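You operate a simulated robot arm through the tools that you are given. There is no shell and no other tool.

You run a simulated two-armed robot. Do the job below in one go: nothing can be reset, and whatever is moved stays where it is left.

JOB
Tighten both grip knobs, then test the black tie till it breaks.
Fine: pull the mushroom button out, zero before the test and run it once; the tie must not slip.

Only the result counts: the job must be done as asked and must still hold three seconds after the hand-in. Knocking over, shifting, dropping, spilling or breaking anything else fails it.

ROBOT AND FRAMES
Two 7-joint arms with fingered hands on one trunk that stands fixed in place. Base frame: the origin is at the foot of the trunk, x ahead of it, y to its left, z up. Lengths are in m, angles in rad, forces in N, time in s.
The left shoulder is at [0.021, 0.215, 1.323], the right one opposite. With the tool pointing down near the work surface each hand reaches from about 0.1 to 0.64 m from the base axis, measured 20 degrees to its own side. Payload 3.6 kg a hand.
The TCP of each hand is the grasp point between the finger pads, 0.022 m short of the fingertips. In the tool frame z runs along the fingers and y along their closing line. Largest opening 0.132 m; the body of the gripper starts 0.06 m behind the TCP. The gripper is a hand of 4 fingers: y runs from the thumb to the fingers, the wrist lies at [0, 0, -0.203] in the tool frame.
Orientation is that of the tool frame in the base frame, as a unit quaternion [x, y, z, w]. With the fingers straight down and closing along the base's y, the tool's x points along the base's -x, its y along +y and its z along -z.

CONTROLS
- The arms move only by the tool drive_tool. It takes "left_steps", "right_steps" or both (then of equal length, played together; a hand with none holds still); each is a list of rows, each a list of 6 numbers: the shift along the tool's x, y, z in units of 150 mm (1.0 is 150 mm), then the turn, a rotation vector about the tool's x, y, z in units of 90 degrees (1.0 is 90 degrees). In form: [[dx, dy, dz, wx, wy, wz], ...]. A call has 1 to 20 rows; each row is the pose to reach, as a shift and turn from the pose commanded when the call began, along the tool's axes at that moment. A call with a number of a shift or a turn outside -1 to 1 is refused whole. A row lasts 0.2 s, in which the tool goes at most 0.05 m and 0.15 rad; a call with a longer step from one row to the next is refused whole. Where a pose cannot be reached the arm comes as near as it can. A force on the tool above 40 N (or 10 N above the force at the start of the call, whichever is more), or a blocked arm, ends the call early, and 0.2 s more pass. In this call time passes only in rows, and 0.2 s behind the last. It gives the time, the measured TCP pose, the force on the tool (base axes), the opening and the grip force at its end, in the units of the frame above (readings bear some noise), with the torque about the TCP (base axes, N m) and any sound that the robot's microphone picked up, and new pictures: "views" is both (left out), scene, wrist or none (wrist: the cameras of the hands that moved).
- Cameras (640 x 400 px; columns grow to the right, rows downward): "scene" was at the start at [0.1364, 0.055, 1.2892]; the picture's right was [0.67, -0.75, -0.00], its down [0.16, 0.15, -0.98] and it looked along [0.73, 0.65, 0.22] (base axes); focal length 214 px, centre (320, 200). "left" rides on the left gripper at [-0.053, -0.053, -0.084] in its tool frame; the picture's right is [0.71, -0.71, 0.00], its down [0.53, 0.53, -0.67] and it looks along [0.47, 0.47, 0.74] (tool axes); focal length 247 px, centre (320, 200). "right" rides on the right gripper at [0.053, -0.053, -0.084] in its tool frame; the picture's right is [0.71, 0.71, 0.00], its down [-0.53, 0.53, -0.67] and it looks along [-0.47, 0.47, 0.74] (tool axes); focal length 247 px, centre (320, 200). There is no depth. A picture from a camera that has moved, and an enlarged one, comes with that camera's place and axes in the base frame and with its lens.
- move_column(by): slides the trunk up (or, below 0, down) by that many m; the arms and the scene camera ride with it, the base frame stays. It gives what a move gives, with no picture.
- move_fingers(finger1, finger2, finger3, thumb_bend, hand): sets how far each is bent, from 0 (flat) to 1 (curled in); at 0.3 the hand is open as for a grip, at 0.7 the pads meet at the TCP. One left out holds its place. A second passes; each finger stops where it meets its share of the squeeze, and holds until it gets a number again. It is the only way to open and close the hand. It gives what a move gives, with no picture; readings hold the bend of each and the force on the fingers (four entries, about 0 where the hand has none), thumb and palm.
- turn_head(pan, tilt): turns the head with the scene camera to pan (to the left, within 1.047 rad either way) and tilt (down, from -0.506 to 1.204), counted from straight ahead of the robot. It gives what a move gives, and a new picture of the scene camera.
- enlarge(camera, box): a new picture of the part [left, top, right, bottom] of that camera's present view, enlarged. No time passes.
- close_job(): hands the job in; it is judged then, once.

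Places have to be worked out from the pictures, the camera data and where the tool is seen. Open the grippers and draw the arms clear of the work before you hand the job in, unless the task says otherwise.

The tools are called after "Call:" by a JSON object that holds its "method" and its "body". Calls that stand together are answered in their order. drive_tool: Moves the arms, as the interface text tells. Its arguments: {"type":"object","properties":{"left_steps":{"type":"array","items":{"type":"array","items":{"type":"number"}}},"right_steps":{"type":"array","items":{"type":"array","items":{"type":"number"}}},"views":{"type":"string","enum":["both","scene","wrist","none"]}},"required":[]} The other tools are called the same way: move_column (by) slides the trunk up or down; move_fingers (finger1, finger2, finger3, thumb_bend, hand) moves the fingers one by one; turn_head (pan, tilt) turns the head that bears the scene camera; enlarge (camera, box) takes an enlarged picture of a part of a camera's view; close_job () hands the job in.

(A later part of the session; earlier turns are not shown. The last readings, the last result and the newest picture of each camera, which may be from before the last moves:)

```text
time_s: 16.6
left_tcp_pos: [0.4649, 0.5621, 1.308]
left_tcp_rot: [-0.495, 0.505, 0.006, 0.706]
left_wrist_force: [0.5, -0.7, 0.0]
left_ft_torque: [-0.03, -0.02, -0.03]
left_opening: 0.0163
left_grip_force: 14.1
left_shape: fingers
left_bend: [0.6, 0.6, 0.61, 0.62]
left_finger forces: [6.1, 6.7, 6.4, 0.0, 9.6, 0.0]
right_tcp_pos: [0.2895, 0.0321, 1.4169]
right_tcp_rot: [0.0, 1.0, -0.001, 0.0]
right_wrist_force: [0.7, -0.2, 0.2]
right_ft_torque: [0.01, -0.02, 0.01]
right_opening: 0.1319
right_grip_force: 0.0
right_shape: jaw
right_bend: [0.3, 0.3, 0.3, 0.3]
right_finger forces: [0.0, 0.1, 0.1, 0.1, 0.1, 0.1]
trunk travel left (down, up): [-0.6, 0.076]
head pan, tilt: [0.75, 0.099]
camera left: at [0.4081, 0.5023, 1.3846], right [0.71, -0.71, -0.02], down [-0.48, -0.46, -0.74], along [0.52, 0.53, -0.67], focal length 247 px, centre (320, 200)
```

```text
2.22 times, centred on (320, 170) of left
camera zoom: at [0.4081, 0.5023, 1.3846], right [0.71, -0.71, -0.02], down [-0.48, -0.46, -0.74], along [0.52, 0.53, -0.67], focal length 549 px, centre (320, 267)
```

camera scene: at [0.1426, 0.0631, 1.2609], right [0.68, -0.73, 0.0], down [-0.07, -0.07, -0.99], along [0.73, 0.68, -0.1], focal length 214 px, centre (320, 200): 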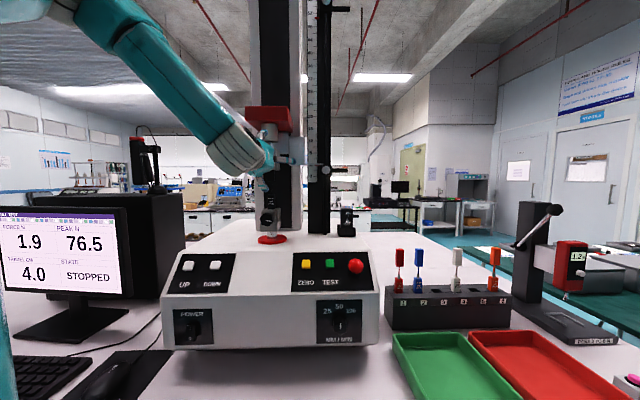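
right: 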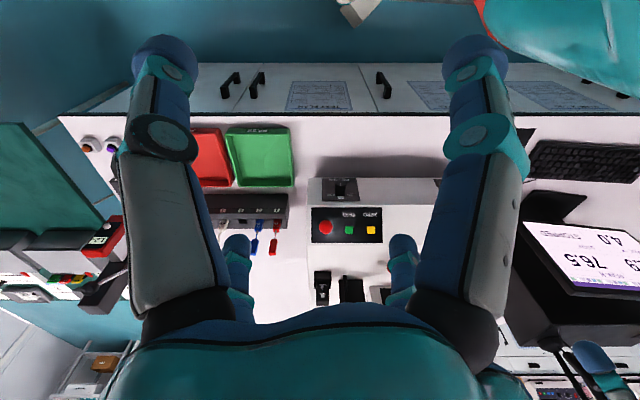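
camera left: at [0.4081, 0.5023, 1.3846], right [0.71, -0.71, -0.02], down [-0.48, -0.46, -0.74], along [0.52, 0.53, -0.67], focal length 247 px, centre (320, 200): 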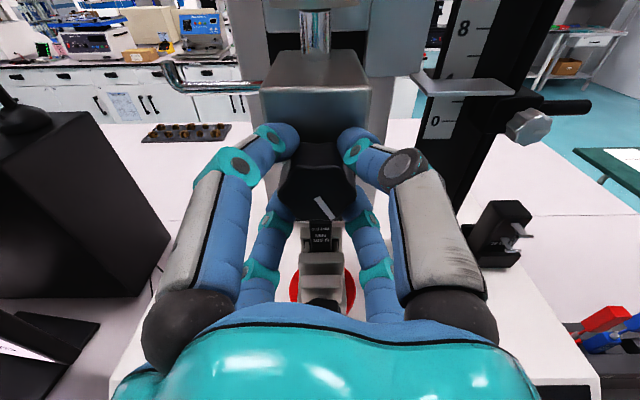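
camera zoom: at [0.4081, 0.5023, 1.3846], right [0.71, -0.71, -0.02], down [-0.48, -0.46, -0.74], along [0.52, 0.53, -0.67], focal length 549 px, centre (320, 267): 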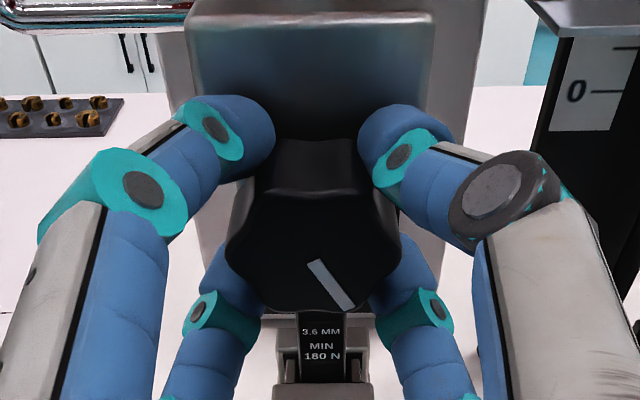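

The knob turned with the hand by 45°, with next to no torque yet. I keep turning clockwise.

Call:
{"method": "drive_tool", "body": {"left_steps": [[0, 0, 0, 0, 0, 0.08], [0, 0, 0, 0, 0, 0.16], [0, 0, 0, 0, 0, 0.25], [0, 0, 0, 0, 0, 0.33], [0, 0, 0, 0, 0, 0.41], [0, 0, 0, 0, 0, 0.5], [0, 0, 0, 0, 0, 0.58], [0, 0, 0, 0, 0, 0.66], [0, 0, 0, 0, 0, 0.75], [0, 0, 0, 0, 0, 0.83], [0, 0, 0, 0, 0, 0.91], [0, 0, 0, 0, 0, 1.0]], "views": "both"}}

Call:
{"method": "enlarge", "body": {"camera": "left", "box": [200, 80, 440, 260]}}

```text
time_s: 19.2
left_tcp_pos: [0.4658, 0.5616, 1.3087]
left_tcp_rot: [0.007, 0.708, 0.504, 0.495]
left_wrist_force: [4.9, -6.4, -2.9]
left_ft_torque: [-0.39, -0.27, -0.12]
left_opening: 0.0138
left_grip_force: 16.4
left_shape: fingers
left_bend: [0.61, 0.59, 0.6, 0.63]
left_finger forces: [4.8, 6.7, 9.8, 0.0, 11.1, 0.1]
right_tcp_pos: [0.2897, 0.0319, 1.417]
right_tcp_rot: [0.0, 1.0, 0.0, -0.001]
right_wrist_force: [-0.4, -0.1, 0.6]
right_ft_torque: [0.0, -0.01, 0.01]
right_opening: 0.1321
right_grip_force: 0.0
right_shape: jaw
right_bend: [0.3, 0.3, 0.3, 0.3]
right_finger forces: [0.0, 0.0, 0.0, 0.0, 0.0, 0.0]
trunk travel left (down, up): [-0.6, 0.076]
head pan, tilt: [0.75, 0.099]
camera scene: at [0.1439, 0.0623, 1.2607], right [0.68, -0.73, 0.0], down [-0.07, -0.07, -0.99], along [0.73, 0.68, -0.1], focal length 214 px, centre (320, 200)
camera left: at [0.4612, 0.4491, 1.3077], right [-0.01, 0.01, -1.0], down [-1.0, 0.05, 0.02], along [0.05, 1.0, 0.01], focal length 247 px, centre (320, 200)
```

scene: 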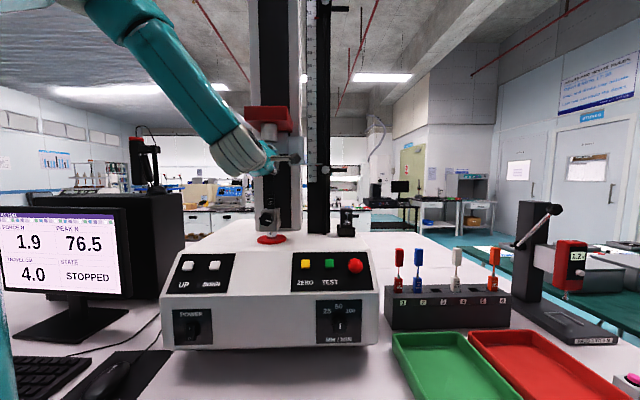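
left: 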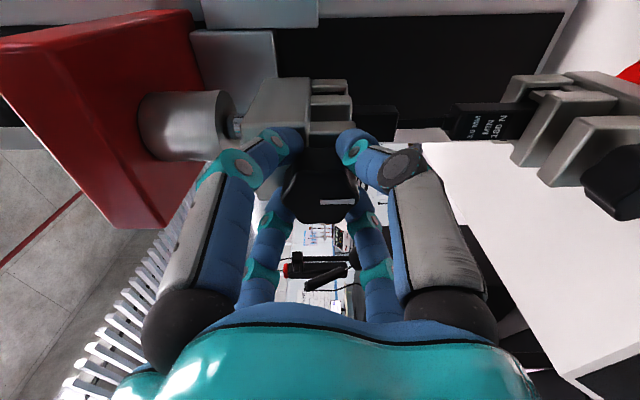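

```text
2.22 times, centred on (320, 170) of left
camera zoom: at [0.4612, 0.4491, 1.3077], right [-0.01, 0.01, -1.0], down [-1.0, 0.05, 0.02], along [0.05, 1.0, 0.01], focal length 549 px, centre (320, 267)
```

zoom: 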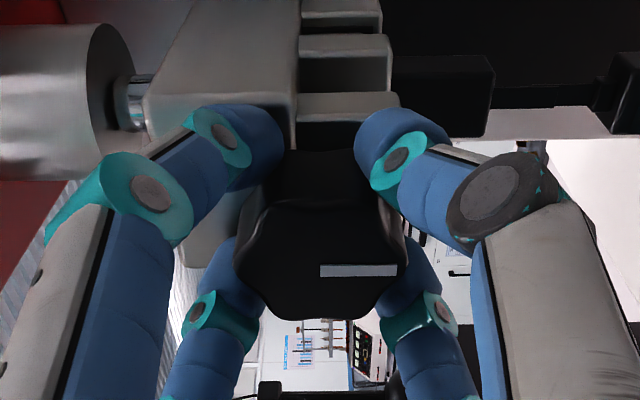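

The knob's mark now points straight down; it turned about 70° and then the fingers began slipping over the lobes at ~0.5 N·m, so it seems to bind. I turn a little further to see whether it is at a stop.

Call:
{"method": "drive_tool", "body": {"left_steps": [[0, 0, 0, 0, 0, 0.06], [0, 0, 0, 0, 0, 0.12], [0, 0, 0, 0, 0, 0.18]], "views": "wrist"}}

Call:
{"method": "enlarge", "body": {"camera": "left", "box": [200, 80, 440, 260]}}

```text
time_s: 20.0
left_tcp_pos: [0.4655, 0.5628, 1.3083]
left_tcp_rot: [0.106, 0.7, 0.569, 0.418]
left_wrist_force: [2.7, -5.9, -3.8]
left_ft_torque: [-0.41, -0.27, -0.15]
left_opening: 0.0147
left_grip_force: 16.6
left_shape: fingers
left_bend: [0.61, 0.6, 0.6, 0.62]
left_finger forces: [6.1, 6.5, 8.2, 0.0, 12.3, 0.0]
right_tcp_pos: [0.2901, 0.0318, 1.4176]
right_tcp_rot: [0.001, 1.0, 0.0, -0.001]
right_wrist_force: [0.5, 0.0, 0.7]
right_ft_torque: [-0.02, 0.01, -0.03]
right_opening: 0.132
right_grip_force: 0.1
right_shape: jaw
right_bend: [0.3, 0.3, 0.3, 0.3]
right_finger forces: [0.0, 0.0, 0.1, 0.0, 0.1, 0.0]
trunk travel left (down, up): [-0.6, 0.076]
head pan, tilt: [0.75, 0.099]
camera left: at [0.4586, 0.4521, 1.2871], right [-0.21, 0.21, -0.95], down [-0.97, 0.03, 0.22], along [0.07, 0.98, 0.2], focal length 247 px, centre (320, 200)
```

left: 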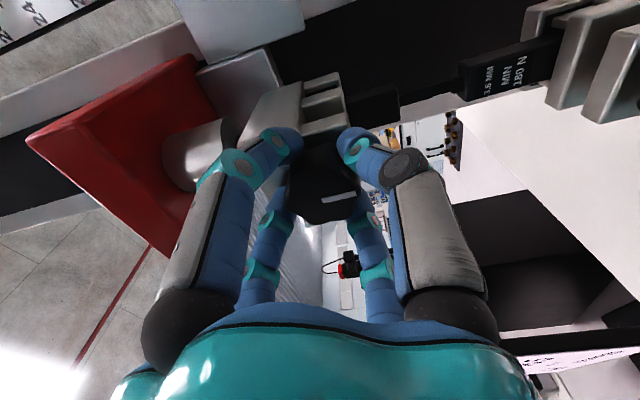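

```text
2.22 times, centred on (320, 170) of left
camera zoom: at [0.4586, 0.4521, 1.2871], right [-0.21, 0.21, -0.95], down [-0.97, 0.03, 0.22], along [0.07, 0.98, 0.2], focal length 549 px, centre (320, 267)
```

zoom: 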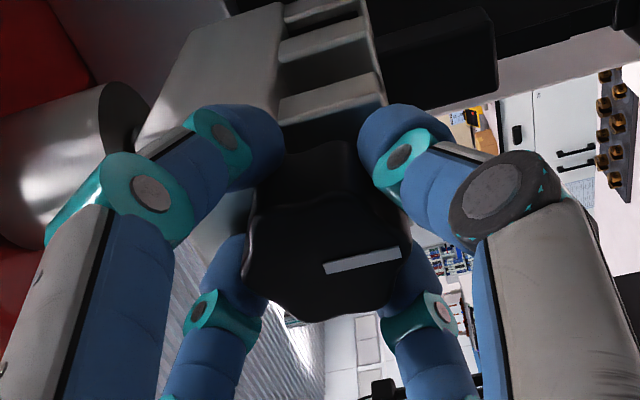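

The knob stays with its mark at 6 o'clock while the fingers slip at ~0.5 N·m, i.e. it is at its stop. I try a firmer squeeze to make sure it is really tight.

Call:
{"method": "move_fingers", "body": {"hand": "left", "finger1": 1.0, "finger2": 1.0, "finger3": 1.0, "thumb_bend": 1.0}}

Call:
{"method": "enlarge", "body": {"camera": "scene", "box": [0, 200, 140, 320]}}

```text
time_s: 21.0
left_tcp_pos: [0.4667, 0.5632, 1.3073]
left_tcp_rot: [0.105, 0.7, 0.569, 0.419]
left_wrist_force: [7.0, -2.6, -5.6]
left_ft_torque: [-0.06, -0.22, 0.05]
left_opening: 0.0138
left_grip_force: 21.0
left_shape: fingers
left_bend: [0.61, 0.6, 0.59, 0.58]
left_finger forces: [8.1, 7.9, 7.8, 0.0, 19.1, 0.0]
right_tcp_pos: [0.2903, 0.0322, 1.4176]
right_tcp_rot: [0.0, 1.0, 0.0, -0.001]
right_wrist_force: [0.3, 0.0, 0.6]
right_ft_torque: [-0.01, -0.02, 0.0]
right_opening: 0.132
right_grip_force: 0.1
right_shape: jaw
right_bend: [0.3, 0.3, 0.3, 0.3]
right_finger forces: [0.0, 0.0, 0.1, 0.0, 0.1, 0.0]
trunk travel left (down, up): [-0.6, 0.076]
head pan, tilt: [0.75, 0.099]
```

```text
3.33 times, centred on (70, 260) of scene
camera zoom: at [0.1444, 0.0631, 1.2607], right [0.68, -0.73, 0.0], down [-0.07, -0.07, -0.99], along [0.73, 0.68, -0.1], focal length 715 px, centre (1153, 0)
```

zoom: 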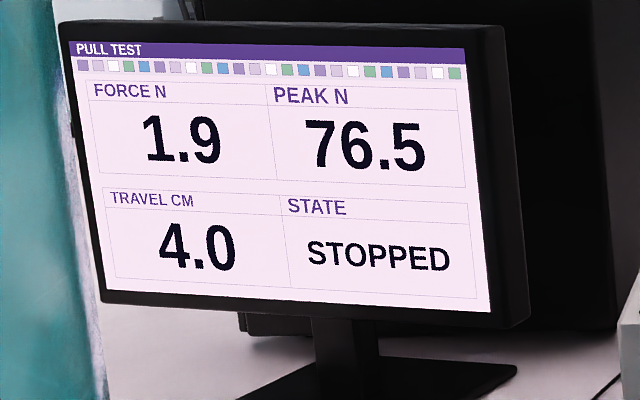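

The squeeze is firmer (thumb 19 N). I turn another ~20° clockwise and read the torque.

Call:
{"method": "drive_tool", "body": {"left_steps": [[0, 0, 0, 0, 0, 0.06], [0, 0, 0, 0, 0, 0.12], [0, 0, 0, 0, 0, 0.18], [0, 0, 0, 0, 0, 0.24]], "views": "wrist"}}

Call:
{"method": "enlarge", "body": {"camera": "left", "box": [200, 80, 440, 260]}}

```text
time_s: 22.0
left_tcp_pos: [0.4682, 0.5619, 1.3068]
left_tcp_rot: [0.237, 0.669, 0.635, 0.305]
left_wrist_force: [10.8, -7.8, -13.5]
left_ft_torque: [-0.44, -0.29, -0.2]
left_opening: 0.0121
left_grip_force: 21.3
left_shape: fingers
left_bend: [0.62, 0.59, 0.58, 0.58]
left_finger forces: [6.5, 7.4, 8.4, 0.0, 20.7, 0.1]
right_tcp_pos: [0.2918, 0.0324, 1.4161]
right_tcp_rot: [0.0, 1.0, 0.0, -0.002]
right_wrist_force: [-1.0, -0.9, 0.1]
right_ft_torque: [-0.01, -0.01, 0.01]
right_opening: 0.1317
right_grip_force: 0.0
right_shape: jaw
right_bend: [0.3, 0.3, 0.3, 0.3]
right_finger forces: [0.0, 0.1, 0.0, 0.0, 0.0, 0.0]
trunk travel left (down, up): [-0.6, 0.076]
head pan, tilt: [0.75, 0.099]
camera left: at [0.451, 0.461, 1.2605], right [-0.45, 0.44, -0.78], down [-0.88, -0.06, 0.47], along [0.16, 0.9, 0.42], focal length 247 px, centre (320, 200)
```

left: 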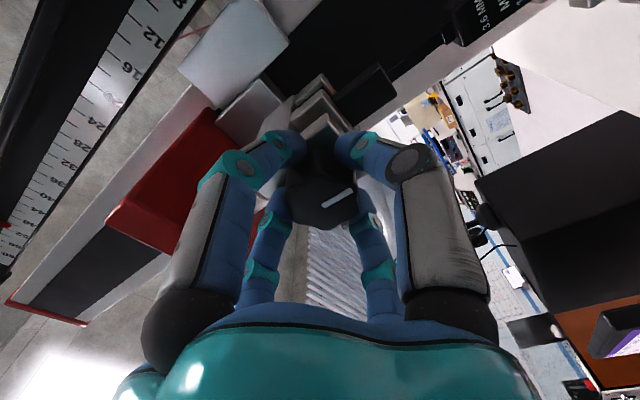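

```text
2.22 times, centred on (320, 170) of left
camera zoom: at [0.451, 0.461, 1.2605], right [-0.45, 0.44, -0.78], down [-0.88, -0.06, 0.47], along [0.16, 0.9, 0.42], focal length 549 px, centre (320, 267)
```

zoom: 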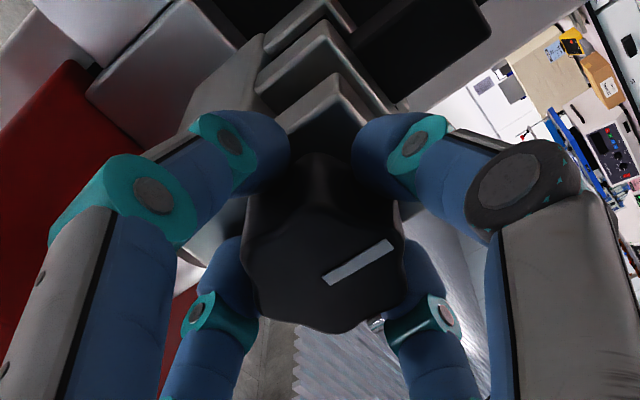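

The knob does not move any more (mark stays at 6 o'clock, ~0.53 N·m): the upper knob is tight. I release it and back straight out.

Call:
{"method": "move_fingers", "body": {"hand": "left", "finger1": 0.3, "finger2": 0.3, "finger3": 0.3, "thumb_bend": 0.3}}

Call:
{"method": "drive_tool", "body": {"left_steps": [[0, 0, -0.1, 0, 0, 0], [0, 0, -0.25, 0, 0, 0], [0, 0, -0.4, 0, 0, 0], [0, 0, -0.55, 0, 0, 0], [0, 0, -0.7, 0, 0, 0], [0, 0, -0.75, 0, 0, 0]], "views": "both"}}

```text
time_s: 23.0
left_tcp_pos: [0.4639, 0.5627, 1.3079]
left_tcp_rot: [0.234, 0.667, 0.638, 0.305]
left_wrist_force: [0.4, -1.0, -0.3]
left_ft_torque: [-0.01, 0.01, 0.02]
left_opening: 0.0874
left_grip_force: 0.1
left_shape: fingers
left_bend: [0.3, 0.3, 0.3, 0.3]
left_finger forces: [0.0, 0.0, 0.0, 0.0, 0.0, 0.1]
right_tcp_pos: [0.2893, 0.0331, 1.4166]
right_tcp_rot: [0.0, 1.0, 0.0, -0.001]
right_wrist_force: [-0.4, -0.2, -0.9]
right_ft_torque: [-0.02, 0.01, -0.03]
right_opening: 0.1319
right_grip_force: 0.0
right_shape: jaw
right_bend: [0.3, 0.3, 0.3, 0.3]
right_finger forces: [0.1, 0.1, 0.0, 0.1, 0.0, 0.1]
trunk travel left (down, up): [-0.6, 0.076]
head pan, tilt: [0.75, 0.099]
```

```text
time_s: 24.4
left_tcp_pos: [0.384, 0.4869, 1.3073]
left_tcp_rot: [0.233, 0.668, 0.637, 0.306]
left_wrist_force: [0.4, 0.4, 0.1]
left_ft_torque: [-0.02, 0.02, 0.0]
left_opening: 0.0875
left_grip_force: 0.0
left_shape: fingers
left_bend: [0.3, 0.3, 0.3, 0.3]
left_finger forces: [0.0, 0.1, 0.0, 0.0, 0.0, 0.1]
right_tcp_pos: [0.2872, 0.0365, 1.417]
right_tcp_rot: [0.0, 1.0, -0.002, 0.001]
right_wrist_force: [-0.1, 0.8, 0.7]
right_ft_torque: [-0.02, -0.03, -0.01]
right_opening: 0.1319
right_grip_force: 0.0
right_shape: jaw
right_bend: [0.3, 0.3, 0.3, 0.3]
right_finger forces: [0.0, 0.0, 0.0, 0.1, 0.0, 0.0]
trunk travel left (down, up): [-0.6, 0.076]
head pan, tilt: [0.75, 0.099]
camera scene: at [0.1415, 0.0664, 1.2608], right [0.68, -0.73, 0.0], down [-0.07, -0.07, -0.99], along [0.73, 0.68, -0.1], focal length 214 px, centre (320, 200)
camera left: at [0.368, 0.3858, 1.2614], right [-0.44, 0.44, -0.78], down [-0.88, -0.06, 0.47], along [0.16, 0.9, 0.42], focal length 247 px, centre (320, 200)
```

scene: 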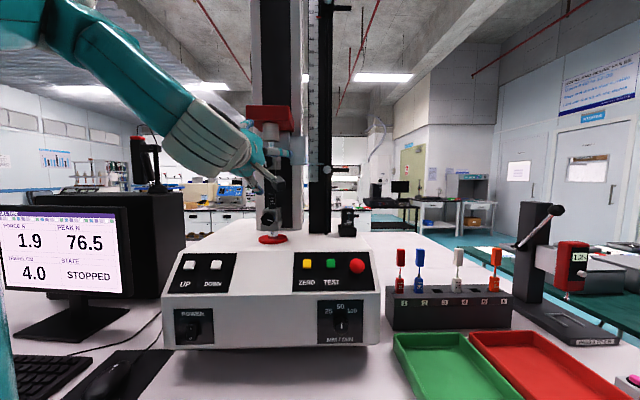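
left: 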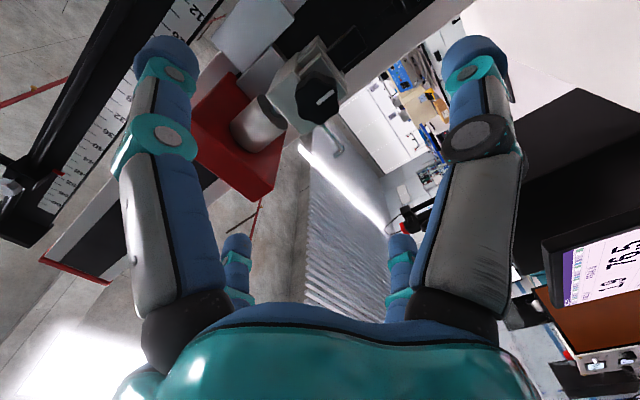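

Released cleanly. Now I lower the hand to the lower knob's height while turning it back counterclockwise by ~90°.

Call:
{"method": "drive_tool", "body": {"left_steps": [[0.01, -0.08, 0, 0, 0, -0.09], [0.02, -0.16, 0, 0, 0, -0.18], [0.03, -0.25, 0, 0, 0, -0.27], [0.04, -0.34, 0, 0, 0, -0.36], [0.05, -0.43, 0, 0, 0, -0.45], [0.06, -0.52, 0, 0, 0, -0.54], [0.07, -0.62, 0, 0, 0, -0.63], [0.08, -0.72, 0, 0, 0, -0.72], [0.09, -0.81, 0, 0, 0, -0.81], [0.1, -0.9, 0, 0, 0, -0.9], [0.105, -0.95, 0, 0, 0, -0.99]], "views": "both"}}

```text
time_s: 26.8
left_tcp_pos: [0.3858, 0.4821, 1.2166]
left_tcp_rot: [-0.311, 0.642, 0.243, 0.657]
left_wrist_force: [0.0, -0.3, -0.3]
left_ft_torque: [0.01, -0.03, -0.02]
left_opening: 0.0875
left_grip_force: 0.0
left_shape: fingers
left_bend: [0.3, 0.3, 0.3, 0.3]
left_finger forces: [0.1, 0.1, 0.0, 0.1, 0.0, 0.0]
left hand out of reach, approached as far as the arm can: row 7, 8, 9, 10, 11
right_tcp_pos: [0.2883, 0.0337, 1.417]
right_tcp_rot: [0.0, 1.0, 0.0, 0.001]
right_wrist_force: [0.1, -0.7, -0.3]
right_ft_torque: [0.0, 0.01, 0.0]
right_opening: 0.1316
right_grip_force: 0.1
right_shape: jaw
right_bend: [0.3, 0.3, 0.3, 0.3]
right_finger forces: [0.0, 0.0, 0.1, 0.0, 0.0, 0.1]
trunk travel left (down, up): [-0.6, 0.076]
head pan, tilt: [0.75, 0.099]
camera scene: at [0.1425, 0.0632, 1.2609], right [0.68, -0.73, 0.0], down [-0.07, -0.07, -0.99], along [0.73, 0.68, -0.1], focal length 214 px, centre (320, 200)
camera left: at [0.3648, 0.3899, 1.277], right [0.55, -0.54, -0.64], down [-0.81, -0.16, -0.56], along [0.2, 0.82, -0.53], focal length 247 px, centre (320, 200)
```

scene: 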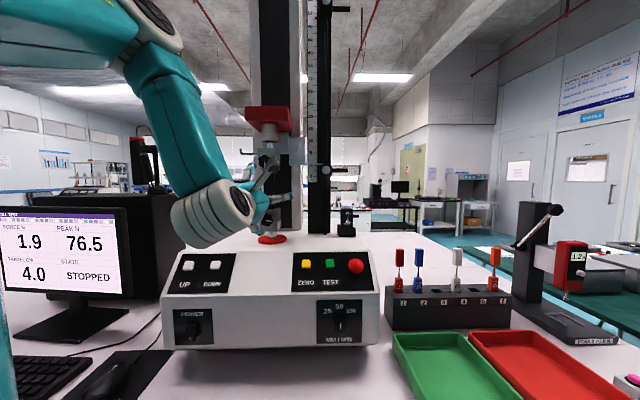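
left: 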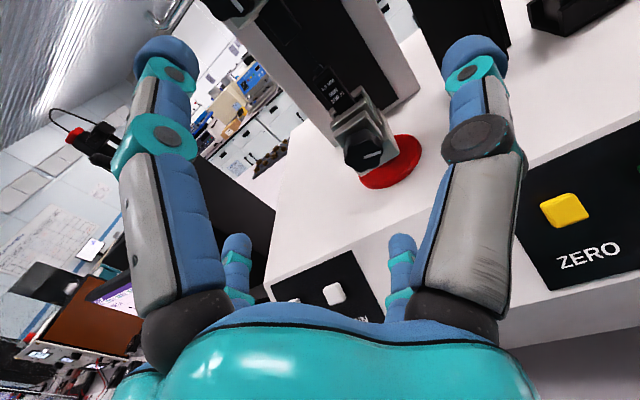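

The arm cannot go that low from this trunk height (stopped at z=1.217). I will raise the hand back to a comfortable height relative to the shoulder, turn it to the 45° diagonal, and then lower the trunk instead.

Call:
{"method": "drive_tool", "body": {"left_steps": [[-0.15, 0, 0, 0, 0, 0], [-0.3, 0, 0, 0, 0, 0], [-0.45, 0, 0, 0, 0, -0.09], [-0.6, 0, 0, 0, 0, -0.18], [-0.75, 0, 0, 0, 0, -0.27], [-0.9, 0, 0, 0, 0, -0.36], [-0.95, 0, 0, 0, 0, -0.44]], "views": "none"}}

```text
time_s: 28.4
left_tcp_pos: [0.3802, 0.4926, 1.3607]
left_tcp_rot: [-0.501, 0.5, 0.0, 0.707]
left_wrist_force: [0.2, -0.1, 0.0]
left_ft_torque: [0.0, -0.02, 0.02]
left_opening: 0.0875
left_grip_force: 0.0
left_shape: fingers
left_bend: [0.3, 0.3, 0.3, 0.3]
left_finger forces: [0.0, 0.1, 0.0, 0.0, 0.0, 0.0]
left hand out of reach, approached as far as the arm can: row 4, 5, 6, 7
right_tcp_pos: [0.2887, 0.0327, 1.417]
right_tcp_rot: [0.0, 1.0, 0.0, 0.0]
right_wrist_force: [0.0, -0.5, -0.2]
right_ft_torque: [0.01, -0.05, -0.04]
right_opening: 0.1318
right_grip_force: 0.2
right_shape: jaw
right_bend: [0.3, 0.3, 0.3, 0.3]
right_finger forces: [0.1, 0.1, 0.0, 0.1, 0.1, 0.0]
trunk travel left (down, up): [-0.6, 0.076]
head pan, tilt: [0.75, 0.099]
```

The hand is back up at z=1.361, diagonal. I lower the trunk by 0.18 m, which brings the hand to about z=1.18.

Call:
{"method": "move_column", "body": {"by": -0.18}}

Call:
{"method": "drive_tool", "body": {"left_steps": [[0, 0, 0.05, 0, 0, 0]], "views": "both"}}

```text
time_s: 30.4
left_tcp_pos: [0.3859, 0.4932, 1.1734]
left_tcp_rot: [-0.501, 0.508, 0.006, 0.701]
left_wrist_force: [0.1, -0.1, -0.1]
left_ft_torque: [0.01, -0.01, 0.05]
left_opening: 0.0877
left_grip_force: 0.0
left_shape: fingers
left_bend: [0.3, 0.3, 0.3, 0.3]
left_finger forces: [0.0, 0.0, 0.0, 0.1, 0.0, 0.0]
right_tcp_pos: [0.2875, 0.032, 1.2373]
right_tcp_rot: [0.001, 1.0, 0.0, 0.0]
right_wrist_force: [0.2, -0.5, 0.9]
right_ft_torque: [-0.02, 0.04, 0.03]
right_opening: 0.1321
right_grip_force: 0.1
right_shape: jaw
right_bend: [0.3, 0.3, 0.3, 0.3]
right_finger forces: [0.0, 0.0, 0.0, 0.1, 0.0, 0.0]
trunk travel left (down, up): [-0.42, 0.256]
head pan, tilt: [0.75, 0.099]
```

```text
time_s: 30.8
left_tcp_pos: [0.3916, 0.4985, 1.173]
left_tcp_rot: [-0.501, 0.508, 0.006, 0.701]
left_wrist_force: [0.4, -0.3, 0.2]
left_ft_torque: [-0.01, -0.04, 0.01]
left_opening: 0.0878
left_grip_force: 0.1
left_shape: fingers
left_bend: [0.3, 0.3, 0.3, 0.3]
left_finger forces: [0.0, 0.1, 0.0, 0.1, 0.1, 0.1]
right_tcp_pos: [0.2882, 0.0325, 1.2386]
right_tcp_rot: [0.001, 1.0, 0.0, 0.001]
right_wrist_force: [0.2, 0.7, -0.1]
right_ft_torque: [-0.06, -0.01, 0.01]
right_opening: 0.132
right_grip_force: 0.2
right_shape: jaw
right_bend: [0.3, 0.3, 0.3, 0.3]
right_finger forces: [0.1, 0.1, 0.0, 0.0, 0.0, 0.0]
trunk travel left (down, up): [-0.42, 0.256]
head pan, tilt: [0.75, 0.099]
camera scene: at [0.1433, 0.0631, 1.0789], right [0.68, -0.73, 0.0], down [-0.07, -0.07, -0.99], along [0.73, 0.68, -0.1], focal length 214 px, centre (320, 200)
camera left: at [0.3351, 0.439, 1.2504], right [0.71, -0.7, -0.01], down [-0.49, -0.48, -0.73], along [0.51, 0.53, -0.68], focal length 247 px, centre (320, 200)
```

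scene: 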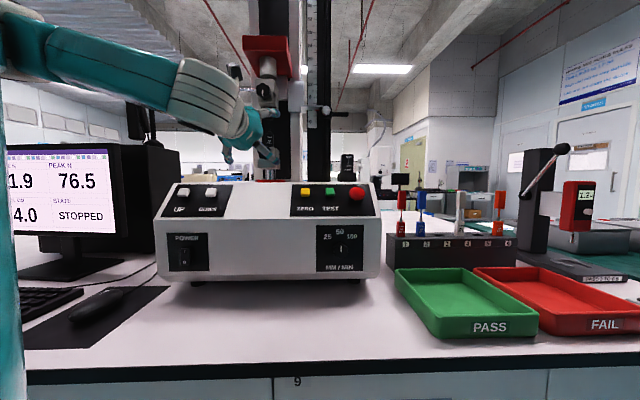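
left: 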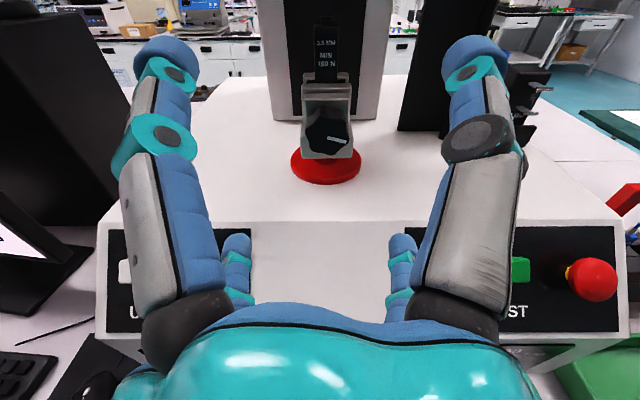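

The view now looks straight down the machine's axis at the lower knob. I enlarge it to centre on the knob.

Call:
{"method": "enlarge", "body": {"camera": "left", "box": [260, 60, 400, 200]}}

Call:
{"method": "enlarge", "body": {"camera": "scene", "box": [200, 60, 320, 200]}}

```text
2.86 times, centred on (330, 130) of left
camera zoom: at [0.3351, 0.439, 1.2504], right [0.71, -0.7, -0.01], down [-0.49, -0.48, -0.73], along [0.51, 0.53, -0.68], focal length 706 px, centre (291, 400)
```

zoom: 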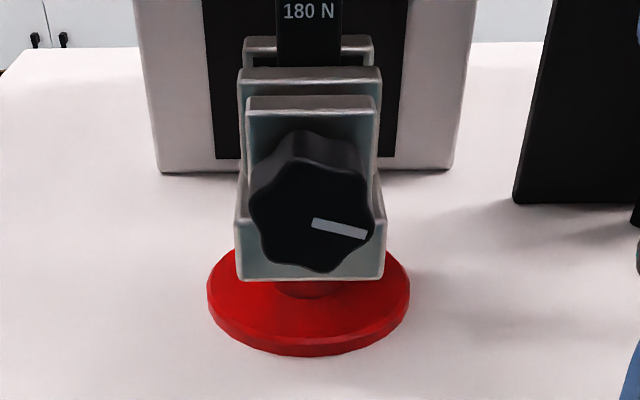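

```text
2.86 times, centred on (260, 130) of scene
camera zoom: at [0.1433, 0.0631, 1.0789], right [0.68, -0.73, 0.0], down [-0.07, -0.07, -0.99], along [0.73, 0.68, -0.1], focal length 613 px, centre (491, 400)
```

zoom: 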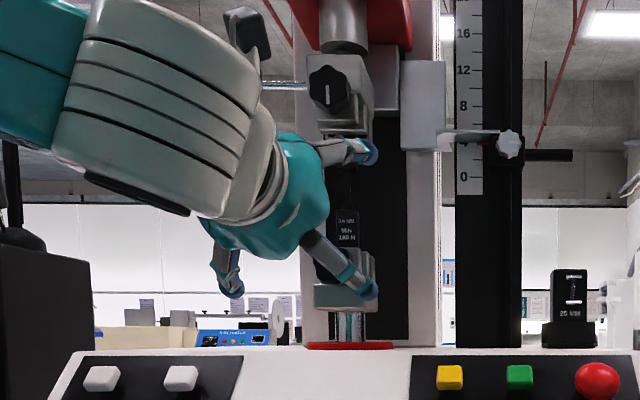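

Lower knob face is at [0.4686, 0.5668, 1.150], mark at ~3:30; the upper knob's mark now stands at 6 o'clock as expected. I shift to the knob's axis and advance to u=0.715.

Call:
{"method": "drive_tool", "body": {"left_steps": [[0.066, 0.035, 0.05, 0, 0, 0], [0.131, 0.07, 0.12, 0, 0, 0], [0.131, 0.07, 0.22, 0, 0, 0], [0.131, 0.07, 0.32, 0, 0, 0], [0.131, 0.07, 0.42, 0, 0, 0], [0.131, 0.07, 0.5, 0, 0, 0], [0.131, 0.07, 0.573, 0, 0, 0]], "views": "both"}}

Call:
{"method": "enlarge", "body": {"camera": "left", "box": [240, 100, 400, 260]}}

```text
time_s: 32.4
left_tcp_pos: [0.457, 0.5555, 1.1499]
left_tcp_rot: [-0.501, 0.507, 0.006, 0.701]
left_wrist_force: [-0.5, -0.4, -0.4]
left_ft_torque: [0.01, 0.02, -0.01]
left_opening: 0.0876
left_grip_force: 0.0
left_shape: fingers
left_bend: [0.3, 0.3, 0.3, 0.3]
left_finger forces: [0.0, 0.0, 0.0, 0.0, 0.1, 0.1]
right_tcp_pos: [0.2878, 0.0331, 1.2373]
right_tcp_rot: [0.0, 1.0, 0.0, 0.0]
right_wrist_force: [-1.0, 0.9, 0.1]
right_ft_torque: [-0.02, -0.03, -0.01]
right_opening: 0.1318
right_grip_force: 0.0
right_shape: jaw
right_bend: [0.3, 0.3, 0.3, 0.3]
right_finger forces: [0.1, 0.0, 0.1, 0.0, 0.0, 0.1]
trunk travel left (down, up): [-0.42, 0.256]
head pan, tilt: [0.75, 0.099]
camera scene: at [0.1434, 0.0631, 1.0788], right [0.68, -0.73, 0.0], down [-0.07, -0.07, -0.99], along [0.73, 0.68, -0.1], focal length 214 px, centre (320, 200)
camera left: at [0.3996, 0.4956, 1.2276], right [0.71, -0.7, -0.01], down [-0.49, -0.48, -0.73], along [0.51, 0.53, -0.68], focal length 247 px, centre (320, 200)
```

scene: 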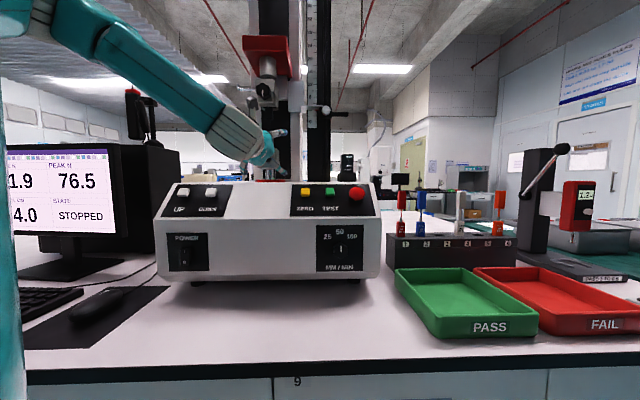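
left: 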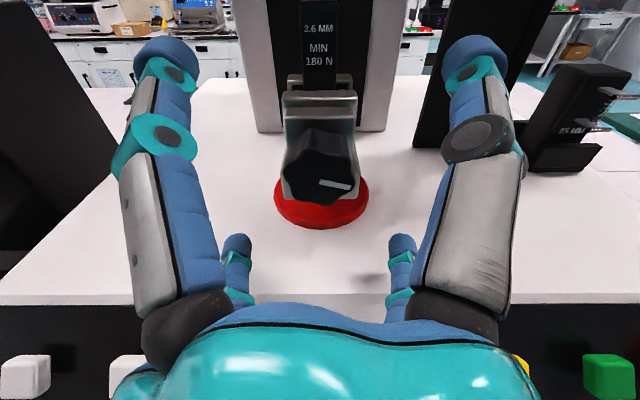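

```text
2.50 times, centred on (320, 180) of left
camera zoom: at [0.3996, 0.4956, 1.2276], right [0.71, -0.7, -0.01], down [-0.49, -0.48, -0.73], along [0.51, 0.53, -0.68], focal length 617 px, centre (320, 250)
```

zoom: 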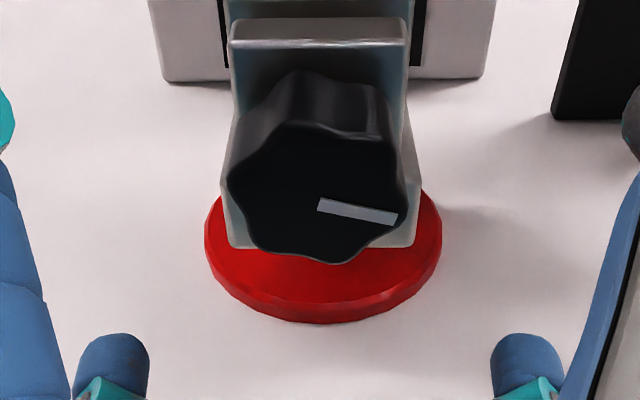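

Centred well on the lower knob. I advance 11 mm and close the digits.

Call:
{"method": "drive_tool", "body": {"left_steps": [[0, 0, 0.03, 0, 0, 0], [0, 0, 0.055, 0, 0, 0], [0, 0, 0.075, 0, 0, 0]], "views": "none"}}

Call:
{"method": "move_fingers", "body": {"hand": "left", "finger1": 0.7, "finger2": 0.7, "finger3": 0.7, "thumb_bend": 0.7}}

Call:
{"method": "enlarge", "body": {"camera": "left", "box": [200, 80, 440, 260]}}

```text
time_s: 33.2
left_tcp_pos: [0.4646, 0.5617, 1.1502]
left_tcp_rot: [-0.502, 0.507, 0.007, 0.701]
left_wrist_force: [0.0, 1.2, -0.2]
left_ft_torque: [-0.03, -0.03, 0.02]
left_opening: 0.0874
left_grip_force: 0.0
left_shape: fingers
left_bend: [0.3, 0.3, 0.3, 0.3]
left_finger forces: [0.0, 0.0, 0.0, 0.0, 0.0, 0.0]
right_tcp_pos: [0.2888, 0.0328, 1.2373]
right_tcp_rot: [0.0, 1.0, 0.0, 0.0]
right_wrist_force: [-0.1, 0.2, 0.5]
right_ft_torque: [-0.01, 0.0, 0.02]
right_opening: 0.132
right_grip_force: 0.0
right_shape: jaw
right_bend: [0.3, 0.3, 0.3, 0.3]
right_finger forces: [0.0, 0.1, 0.0, 0.0, 0.0, 0.1]
trunk travel left (down, up): [-0.42, 0.256]
head pan, tilt: [0.75, 0.099]
```

```text
time_s: 34.2
left_tcp_pos: [0.4631, 0.5621, 1.1505]
left_tcp_rot: [-0.501, 0.507, 0.006, 0.701]
left_wrist_force: [1.2, -0.1, 1.0]
left_ft_torque: [0.03, 0.0, 0.0]
left_opening: 0.0162
left_grip_force: 15.1
left_shape: fingers
left_bend: [0.6, 0.6, 0.6, 0.62]
left_finger forces: [6.2, 6.7, 6.2, 0.1, 10.2, 0.0]
right_tcp_pos: [0.29, 0.0328, 1.2374]
right_tcp_rot: [0.0, 1.0, 0.0, 0.0]
right_wrist_force: [0.5, 0.2, -0.3]
right_ft_torque: [0.0, 0.03, -0.01]
right_opening: 0.1317
right_grip_force: 0.0
right_shape: jaw
right_bend: [0.3, 0.3, 0.3, 0.3]
right_finger forces: [0.0, 0.1, 0.0, 0.0, 0.0, 0.1]
trunk travel left (down, up): [-0.42, 0.256]
head pan, tilt: [0.75, 0.099]
```

```text
2.22 times, centred on (320, 170) of left
camera zoom: at [0.4075, 0.5029, 1.2277], right [0.71, -0.7, -0.01], down [-0.49, -0.48, -0.73], along [0.51, 0.53, -0.68], focal length 549 px, centre (320, 267)
```

zoom: 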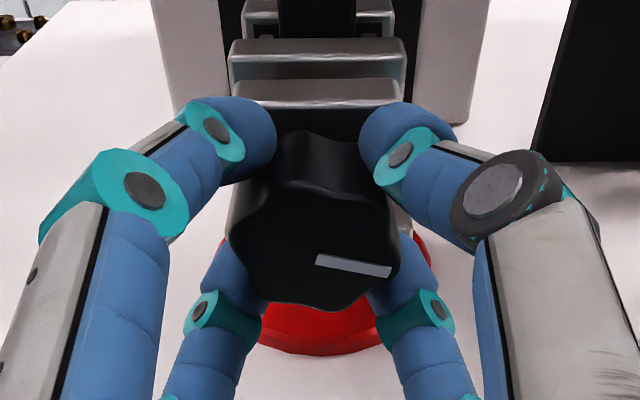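

The lower knob is gripped. I turn clockwise by ~75° and watch torque and mark.

Call:
{"method": "drive_tool", "body": {"left_steps": [[0, 0, 0, 0, 0, 0.08], [0, 0, 0, 0, 0, 0.16], [0, 0, 0, 0, 0, 0.25], [0, 0, 0, 0, 0, 0.33], [0, 0, 0, 0, 0, 0.41], [0, 0, 0, 0, 0, 0.5], [0, 0, 0, 0, 0, 0.58], [0, 0, 0, 0, 0, 0.66], [0, 0, 0, 0, 0, 0.75], [0, 0, 0, 0, 0, 0.83]], "views": "both"}}

Call:
{"method": "enlarge", "body": {"camera": "left", "box": [200, 80, 440, 260]}}

```text
time_s: 36.4
left_tcp_pos: [0.4635, 0.5624, 1.1491]
left_tcp_rot: [-0.091, 0.707, 0.433, 0.552]
left_wrist_force: [-0.6, -1.4, -1.2]
left_ft_torque: [0.0, -0.02, 0.05]
left_opening: 0.0161
left_grip_force: 14.8
left_shape: fingers
left_bend: [0.6, 0.6, 0.61, 0.62]
left_finger forces: [6.3, 7.0, 6.6, 0.0, 9.8, 0.0]
right_tcp_pos: [0.2882, 0.0315, 1.238]
right_tcp_rot: [0.0, 1.0, 0.0, -0.001]
right_wrist_force: [0.0, -0.1, 0.4]
right_ft_torque: [0.03, 0.0, 0.0]
right_opening: 0.1319
right_grip_force: 0.1
right_shape: jaw
right_bend: [0.3, 0.3, 0.3, 0.3]
right_finger forces: [0.0, 0.0, 0.0, 0.0, 0.1, 0.0]
trunk travel left (down, up): [-0.42, 0.256]
head pan, tilt: [0.75, 0.099]
camera scene: at [0.1433, 0.063, 1.0788], right [0.68, -0.73, 0.0], down [-0.07, -0.07, -0.99], along [0.73, 0.68, -0.1], focal length 214 px, centre (320, 200)
camera left: at [0.4579, 0.4518, 1.1704], right [0.16, -0.19, -0.97], down [-0.98, 0.03, -0.17], along [0.06, 0.98, -0.18], focal length 247 px, centre (320, 200)
```

scene: 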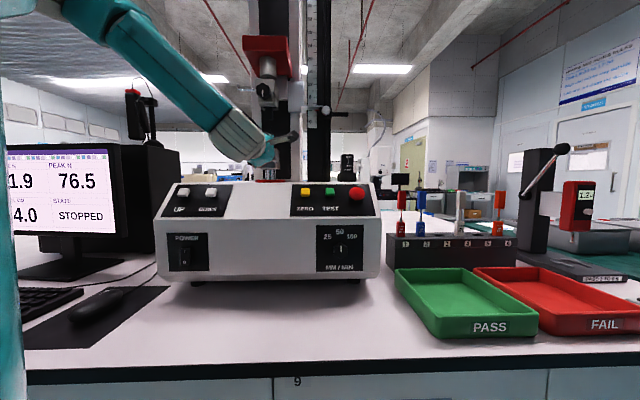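
left: 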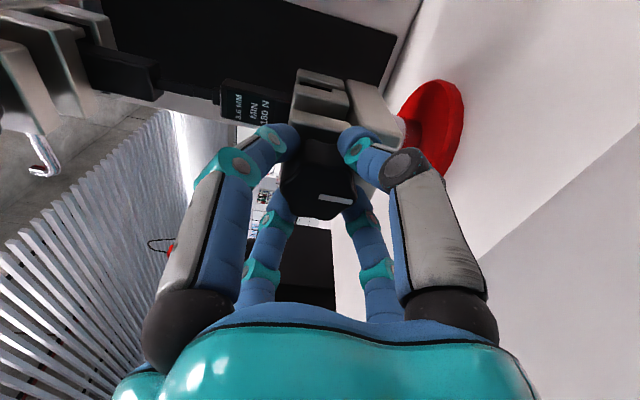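

```text
2.22 times, centred on (320, 170) of left
camera zoom: at [0.4579, 0.4518, 1.1704], right [0.16, -0.19, -0.97], down [-0.98, 0.03, -0.17], along [0.06, 0.98, -0.18], focal length 549 px, centre (320, 267)
```

zoom: 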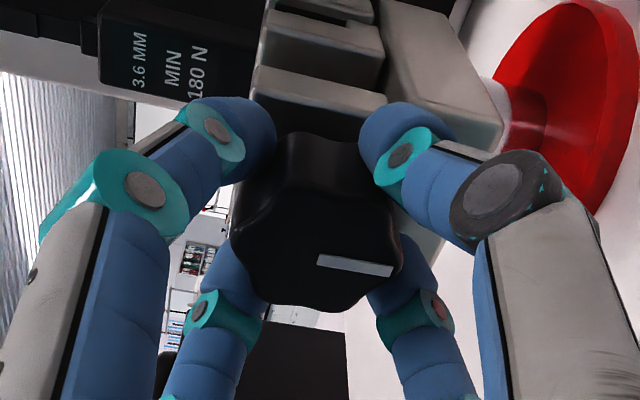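

Turned 75° with no slip and no torque yet. I continue clockwise another 50°.

Call:
{"method": "drive_tool", "body": {"left_steps": [[0, 0, 0, 0, 0, 0.08], [0, 0, 0, 0, 0, 0.16], [0, 0, 0, 0, 0, 0.25], [0, 0, 0, 0, 0, 0.33], [0, 0, 0, 0, 0, 0.41], [0, 0, 0, 0, 0, 0.5], [0, 0, 0, 0, 0, 0.56]], "views": "wrist"}}

Call:
{"method": "enlarge", "body": {"camera": "left", "box": [200, 80, 440, 260]}}

```text
time_s: 38.0
left_tcp_pos: [0.4646, 0.5634, 1.1486]
left_tcp_rot: [0.22, 0.679, 0.625, 0.317]
left_wrist_force: [2.4, -3.5, -5.0]
left_ft_torque: [-0.37, -0.24, -0.06]
left_opening: 0.015
left_grip_force: 15.7
left_shape: fingers
left_bend: [0.61, 0.6, 0.6, 0.62]
left_finger forces: [6.3, 6.5, 6.7, 0.0, 11.3, 0.0]
right_tcp_pos: [0.2895, 0.0326, 1.2378]
right_tcp_rot: [0.0, 1.0, 0.0, -0.001]
right_wrist_force: [-0.2, 0.8, -0.7]
right_ft_torque: [-0.01, 0.01, 0.0]
right_opening: 0.1319
right_grip_force: 0.0
right_shape: jaw
right_bend: [0.3, 0.3, 0.3, 0.3]
right_finger forces: [0.1, 0.0, 0.0, 0.1, 0.0, 0.0]
trunk travel left (down, up): [-0.42, 0.256]
head pan, tilt: [0.75, 0.099]
camera left: at [0.4493, 0.4595, 1.1072], right [-0.43, 0.4, -0.81], down [-0.89, -0.04, 0.45], along [0.15, 0.91, 0.38], focal length 247 px, centre (320, 200)
```

left: 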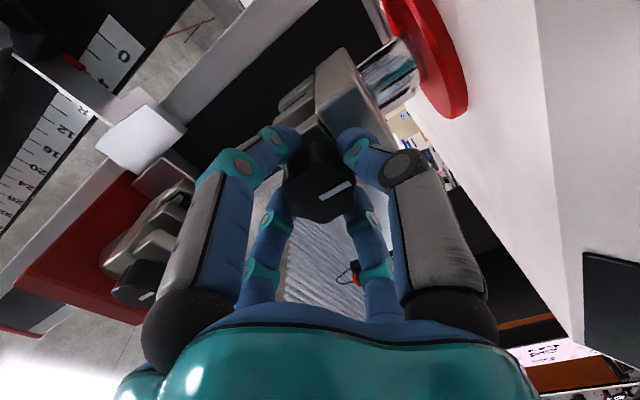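

```text
2.22 times, centred on (320, 170) of left
camera zoom: at [0.4493, 0.4595, 1.1072], right [-0.43, 0.4, -0.81], down [-0.89, -0.04, 0.45], along [0.15, 0.91, 0.38], focal length 549 px, centre (320, 267)
```

zoom: 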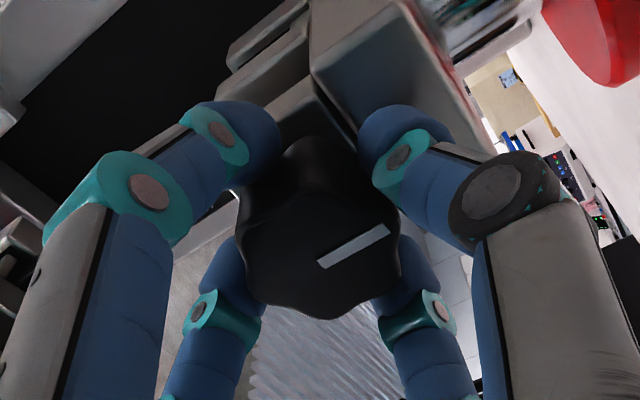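

The lower knob also stopped with its mark at 6 o'clock (torque ~0.45 N·m, fingers starting to slip). I squeeze harder and turn once more to make sure.

Call:
{"method": "move_fingers", "body": {"hand": "left", "finger1": 1.0, "finger2": 1.0, "finger3": 1.0, "thumb_bend": 1.0}}

Call:
{"method": "drive_tool", "body": {"left_steps": [[0, 0, 0, 0, 0, 0.06], [0, 0, 0, 0, 0, 0.12], [0, 0, 0, 0, 0, 0.18]], "views": "wrist"}}

Call:
{"method": "enlarge", "body": {"camera": "left", "box": [200, 80, 440, 260]}}

```text
time_s: 39.0
left_tcp_pos: [0.4659, 0.5622, 1.1479]
left_tcp_rot: [0.218, 0.679, 0.624, 0.318]
left_wrist_force: [4.1, -0.5, -6.7]
left_ft_torque: [0.03, -0.24, 0.0]
left_opening: 0.0144
left_grip_force: 21.1
left_shape: fingers
left_bend: [0.61, 0.59, 0.6, 0.58]
left_finger forces: [8.0, 8.1, 7.6, 0.0, 18.8, 0.1]
right_tcp_pos: [0.2897, 0.0332, 1.2371]
right_tcp_rot: [0.0, 1.0, 0.001, 0.0]
right_wrist_force: [0.1, 0.8, -0.6]
right_ft_torque: [-0.02, -0.01, -0.01]
right_opening: 0.1322
right_grip_force: 0.0
right_shape: jaw
right_bend: [0.3, 0.3, 0.3, 0.3]
right_finger forces: [0.0, 0.0, 0.1, 0.0, 0.1, 0.0]
trunk travel left (down, up): [-0.42, 0.256]
head pan, tilt: [0.75, 0.099]
```

```text
time_s: 39.8
left_tcp_pos: [0.4655, 0.5634, 1.1474]
left_tcp_rot: [0.315, 0.643, 0.661, 0.224]
left_wrist_force: [6.1, -1.7, -16.4]
left_ft_torque: [-0.45, -0.25, -0.07]
left_opening: 0.0132
left_grip_force: 21.3
left_shape: fingers
left_bend: [0.61, 0.59, 0.6, 0.58]
left_finger forces: [7.2, 7.8, 9.0, 0.0, 18.4, 0.1]
right_tcp_pos: [0.2901, 0.0339, 1.2373]
right_tcp_rot: [0.0, 1.0, 0.0, -0.002]
right_wrist_force: [-0.3, 0.7, -0.3]
right_ft_torque: [-0.01, -0.02, 0.01]
right_opening: 0.132
right_grip_force: 0.1
right_shape: jaw
right_bend: [0.3, 0.3, 0.3, 0.3]
right_finger forces: [0.0, 0.1, 0.1, 0.1, 0.0, 0.1]
trunk travel left (down, up): [-0.42, 0.256]
head pan, tilt: [0.75, 0.099]
camera left: at [0.439, 0.4706, 1.0901], right [-0.57, 0.55, -0.61], down [-0.78, -0.14, 0.6], along [0.24, 0.82, 0.51], focal length 247 px, centre (320, 200)
```

left: 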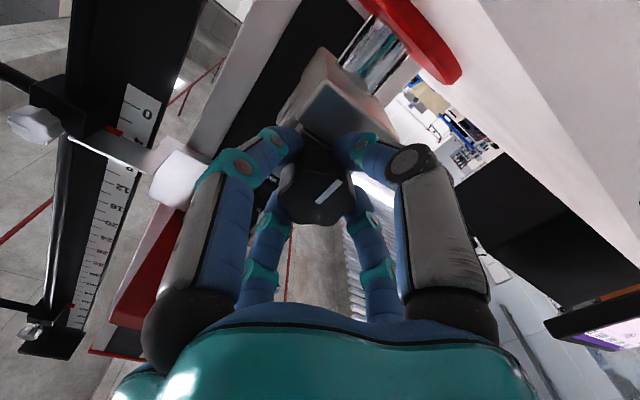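

```text
2.22 times, centred on (320, 170) of left
camera zoom: at [0.439, 0.4706, 1.0901], right [-0.57, 0.55, -0.61], down [-0.78, -0.14, 0.6], along [0.24, 0.82, 0.51], focal length 549 px, centre (320, 267)
```

zoom: 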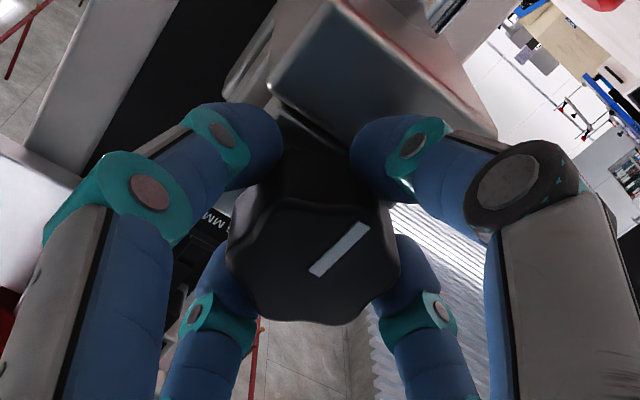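

The lower knob does not move any more either: both knobs are tight. I release and back out.

Call:
{"method": "move_fingers", "body": {"hand": "left", "finger1": 0.3, "finger2": 0.3, "finger3": 0.3, "thumb_bend": 0.3}}

Call:
{"method": "drive_tool", "body": {"left_steps": [[0, 0, -0.1, 0, 0, 0], [0, 0, -0.25, 0, 0, 0], [0, 0, -0.4, 0, 0, 0], [0, 0, -0.55, 0, 0, 0], [0, 0, -0.68, 0, 0, 0]], "views": "both"}}

Call:
{"method": "enlarge", "body": {"camera": "scene", "box": [220, 30, 340, 190]}}

```text
time_s: 40.8
left_tcp_pos: [0.4637, 0.5619, 1.1506]
left_tcp_rot: [0.312, 0.642, 0.663, 0.226]
left_wrist_force: [-0.7, 0.5, -0.1]
left_ft_torque: [0.01, 0.04, 0.05]
left_opening: 0.0875
left_grip_force: 0.1
left_shape: fingers
left_bend: [0.3, 0.3, 0.3, 0.3]
left_finger forces: [0.0, 0.1, 0.0, 0.0, 0.0, 0.0]
right_tcp_pos: [0.2883, 0.0319, 1.2362]
right_tcp_rot: [0.0, 1.0, 0.0, -0.001]
right_wrist_force: [0.3, -0.6, 0.2]
right_ft_torque: [0.0, -0.01, -0.01]
right_opening: 0.1319
right_grip_force: 0.1
right_shape: jaw
right_bend: [0.3, 0.3, 0.3, 0.3]
right_finger forces: [0.1, 0.0, 0.0, 0.0, 0.0, 0.1]
trunk travel left (down, up): [-0.42, 0.256]
head pan, tilt: [0.75, 0.099]
```

```text
time_s: 42.0
left_tcp_pos: [0.399, 0.4958, 1.1519]
left_tcp_rot: [0.312, 0.641, 0.663, 0.226]
left_wrist_force: [0.2, -0.5, 0.2]
left_ft_torque: [0.01, 0.01, 0.0]
left_opening: 0.0876
left_grip_force: 0.1
left_shape: fingers
left_bend: [0.3, 0.3, 0.3, 0.3]
left_finger forces: [0.0, 0.1, 0.0, 0.0, 0.0, 0.0]
left hand out of reach, approached as far as the arm can: row 5
right_tcp_pos: [0.2876, 0.0325, 1.2374]
right_tcp_rot: [0.0, 1.0, 0.0, 0.0]
right_wrist_force: [0.0, 0.0, 0.8]
right_ft_torque: [-0.02, 0.0, 0.0]
right_opening: 0.132
right_grip_force: 0.1
right_shape: jaw
right_bend: [0.3, 0.3, 0.3, 0.3]
right_finger forces: [0.1, 0.1, 0.0, 0.0, 0.1, 0.0]
trunk travel left (down, up): [-0.42, 0.256]
head pan, tilt: [0.75, 0.099]
camera scene: at [0.1434, 0.0632, 1.0788], right [0.68, -0.73, 0.0], down [-0.07, -0.07, -0.99], along [0.73, 0.68, -0.1], focal length 214 px, centre (320, 200)
camera left: at [0.373, 0.4036, 1.094], right [-0.57, 0.55, -0.61], down [-0.79, -0.15, 0.6], along [0.24, 0.82, 0.51], focal length 247 px, centre (320, 200)
```

scene: 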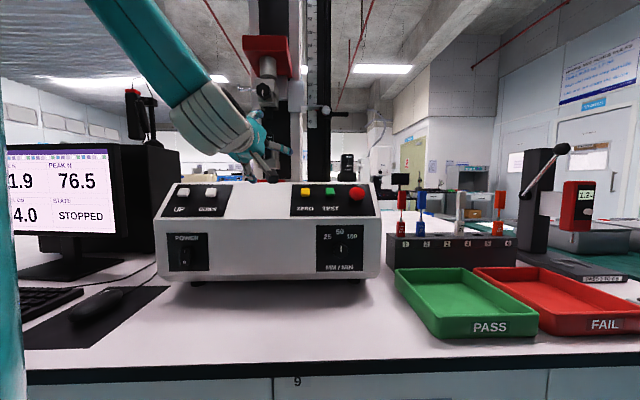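
left: 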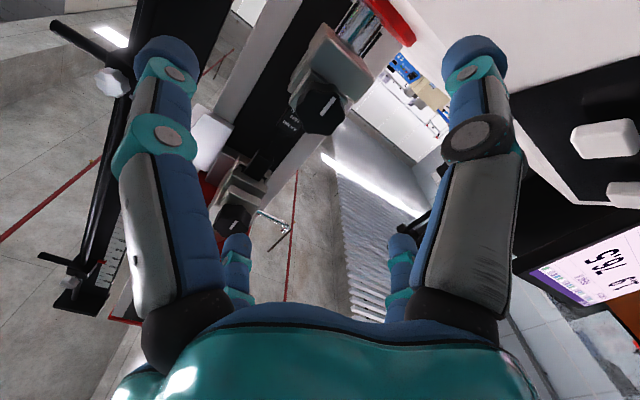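

```text
2.50 times, centred on (280, 110) of scene
camera zoom: at [0.1434, 0.0632, 1.0788], right [0.68, -0.73, 0.0], down [-0.07, -0.07, -0.99], along [0.73, 0.68, -0.1], focal length 536 px, centre (420, 425)
```

zoom: 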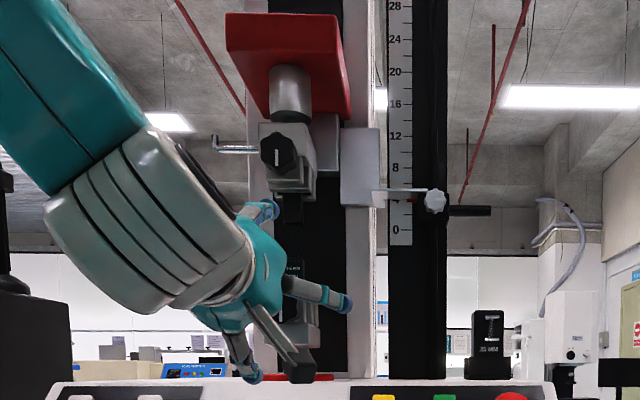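

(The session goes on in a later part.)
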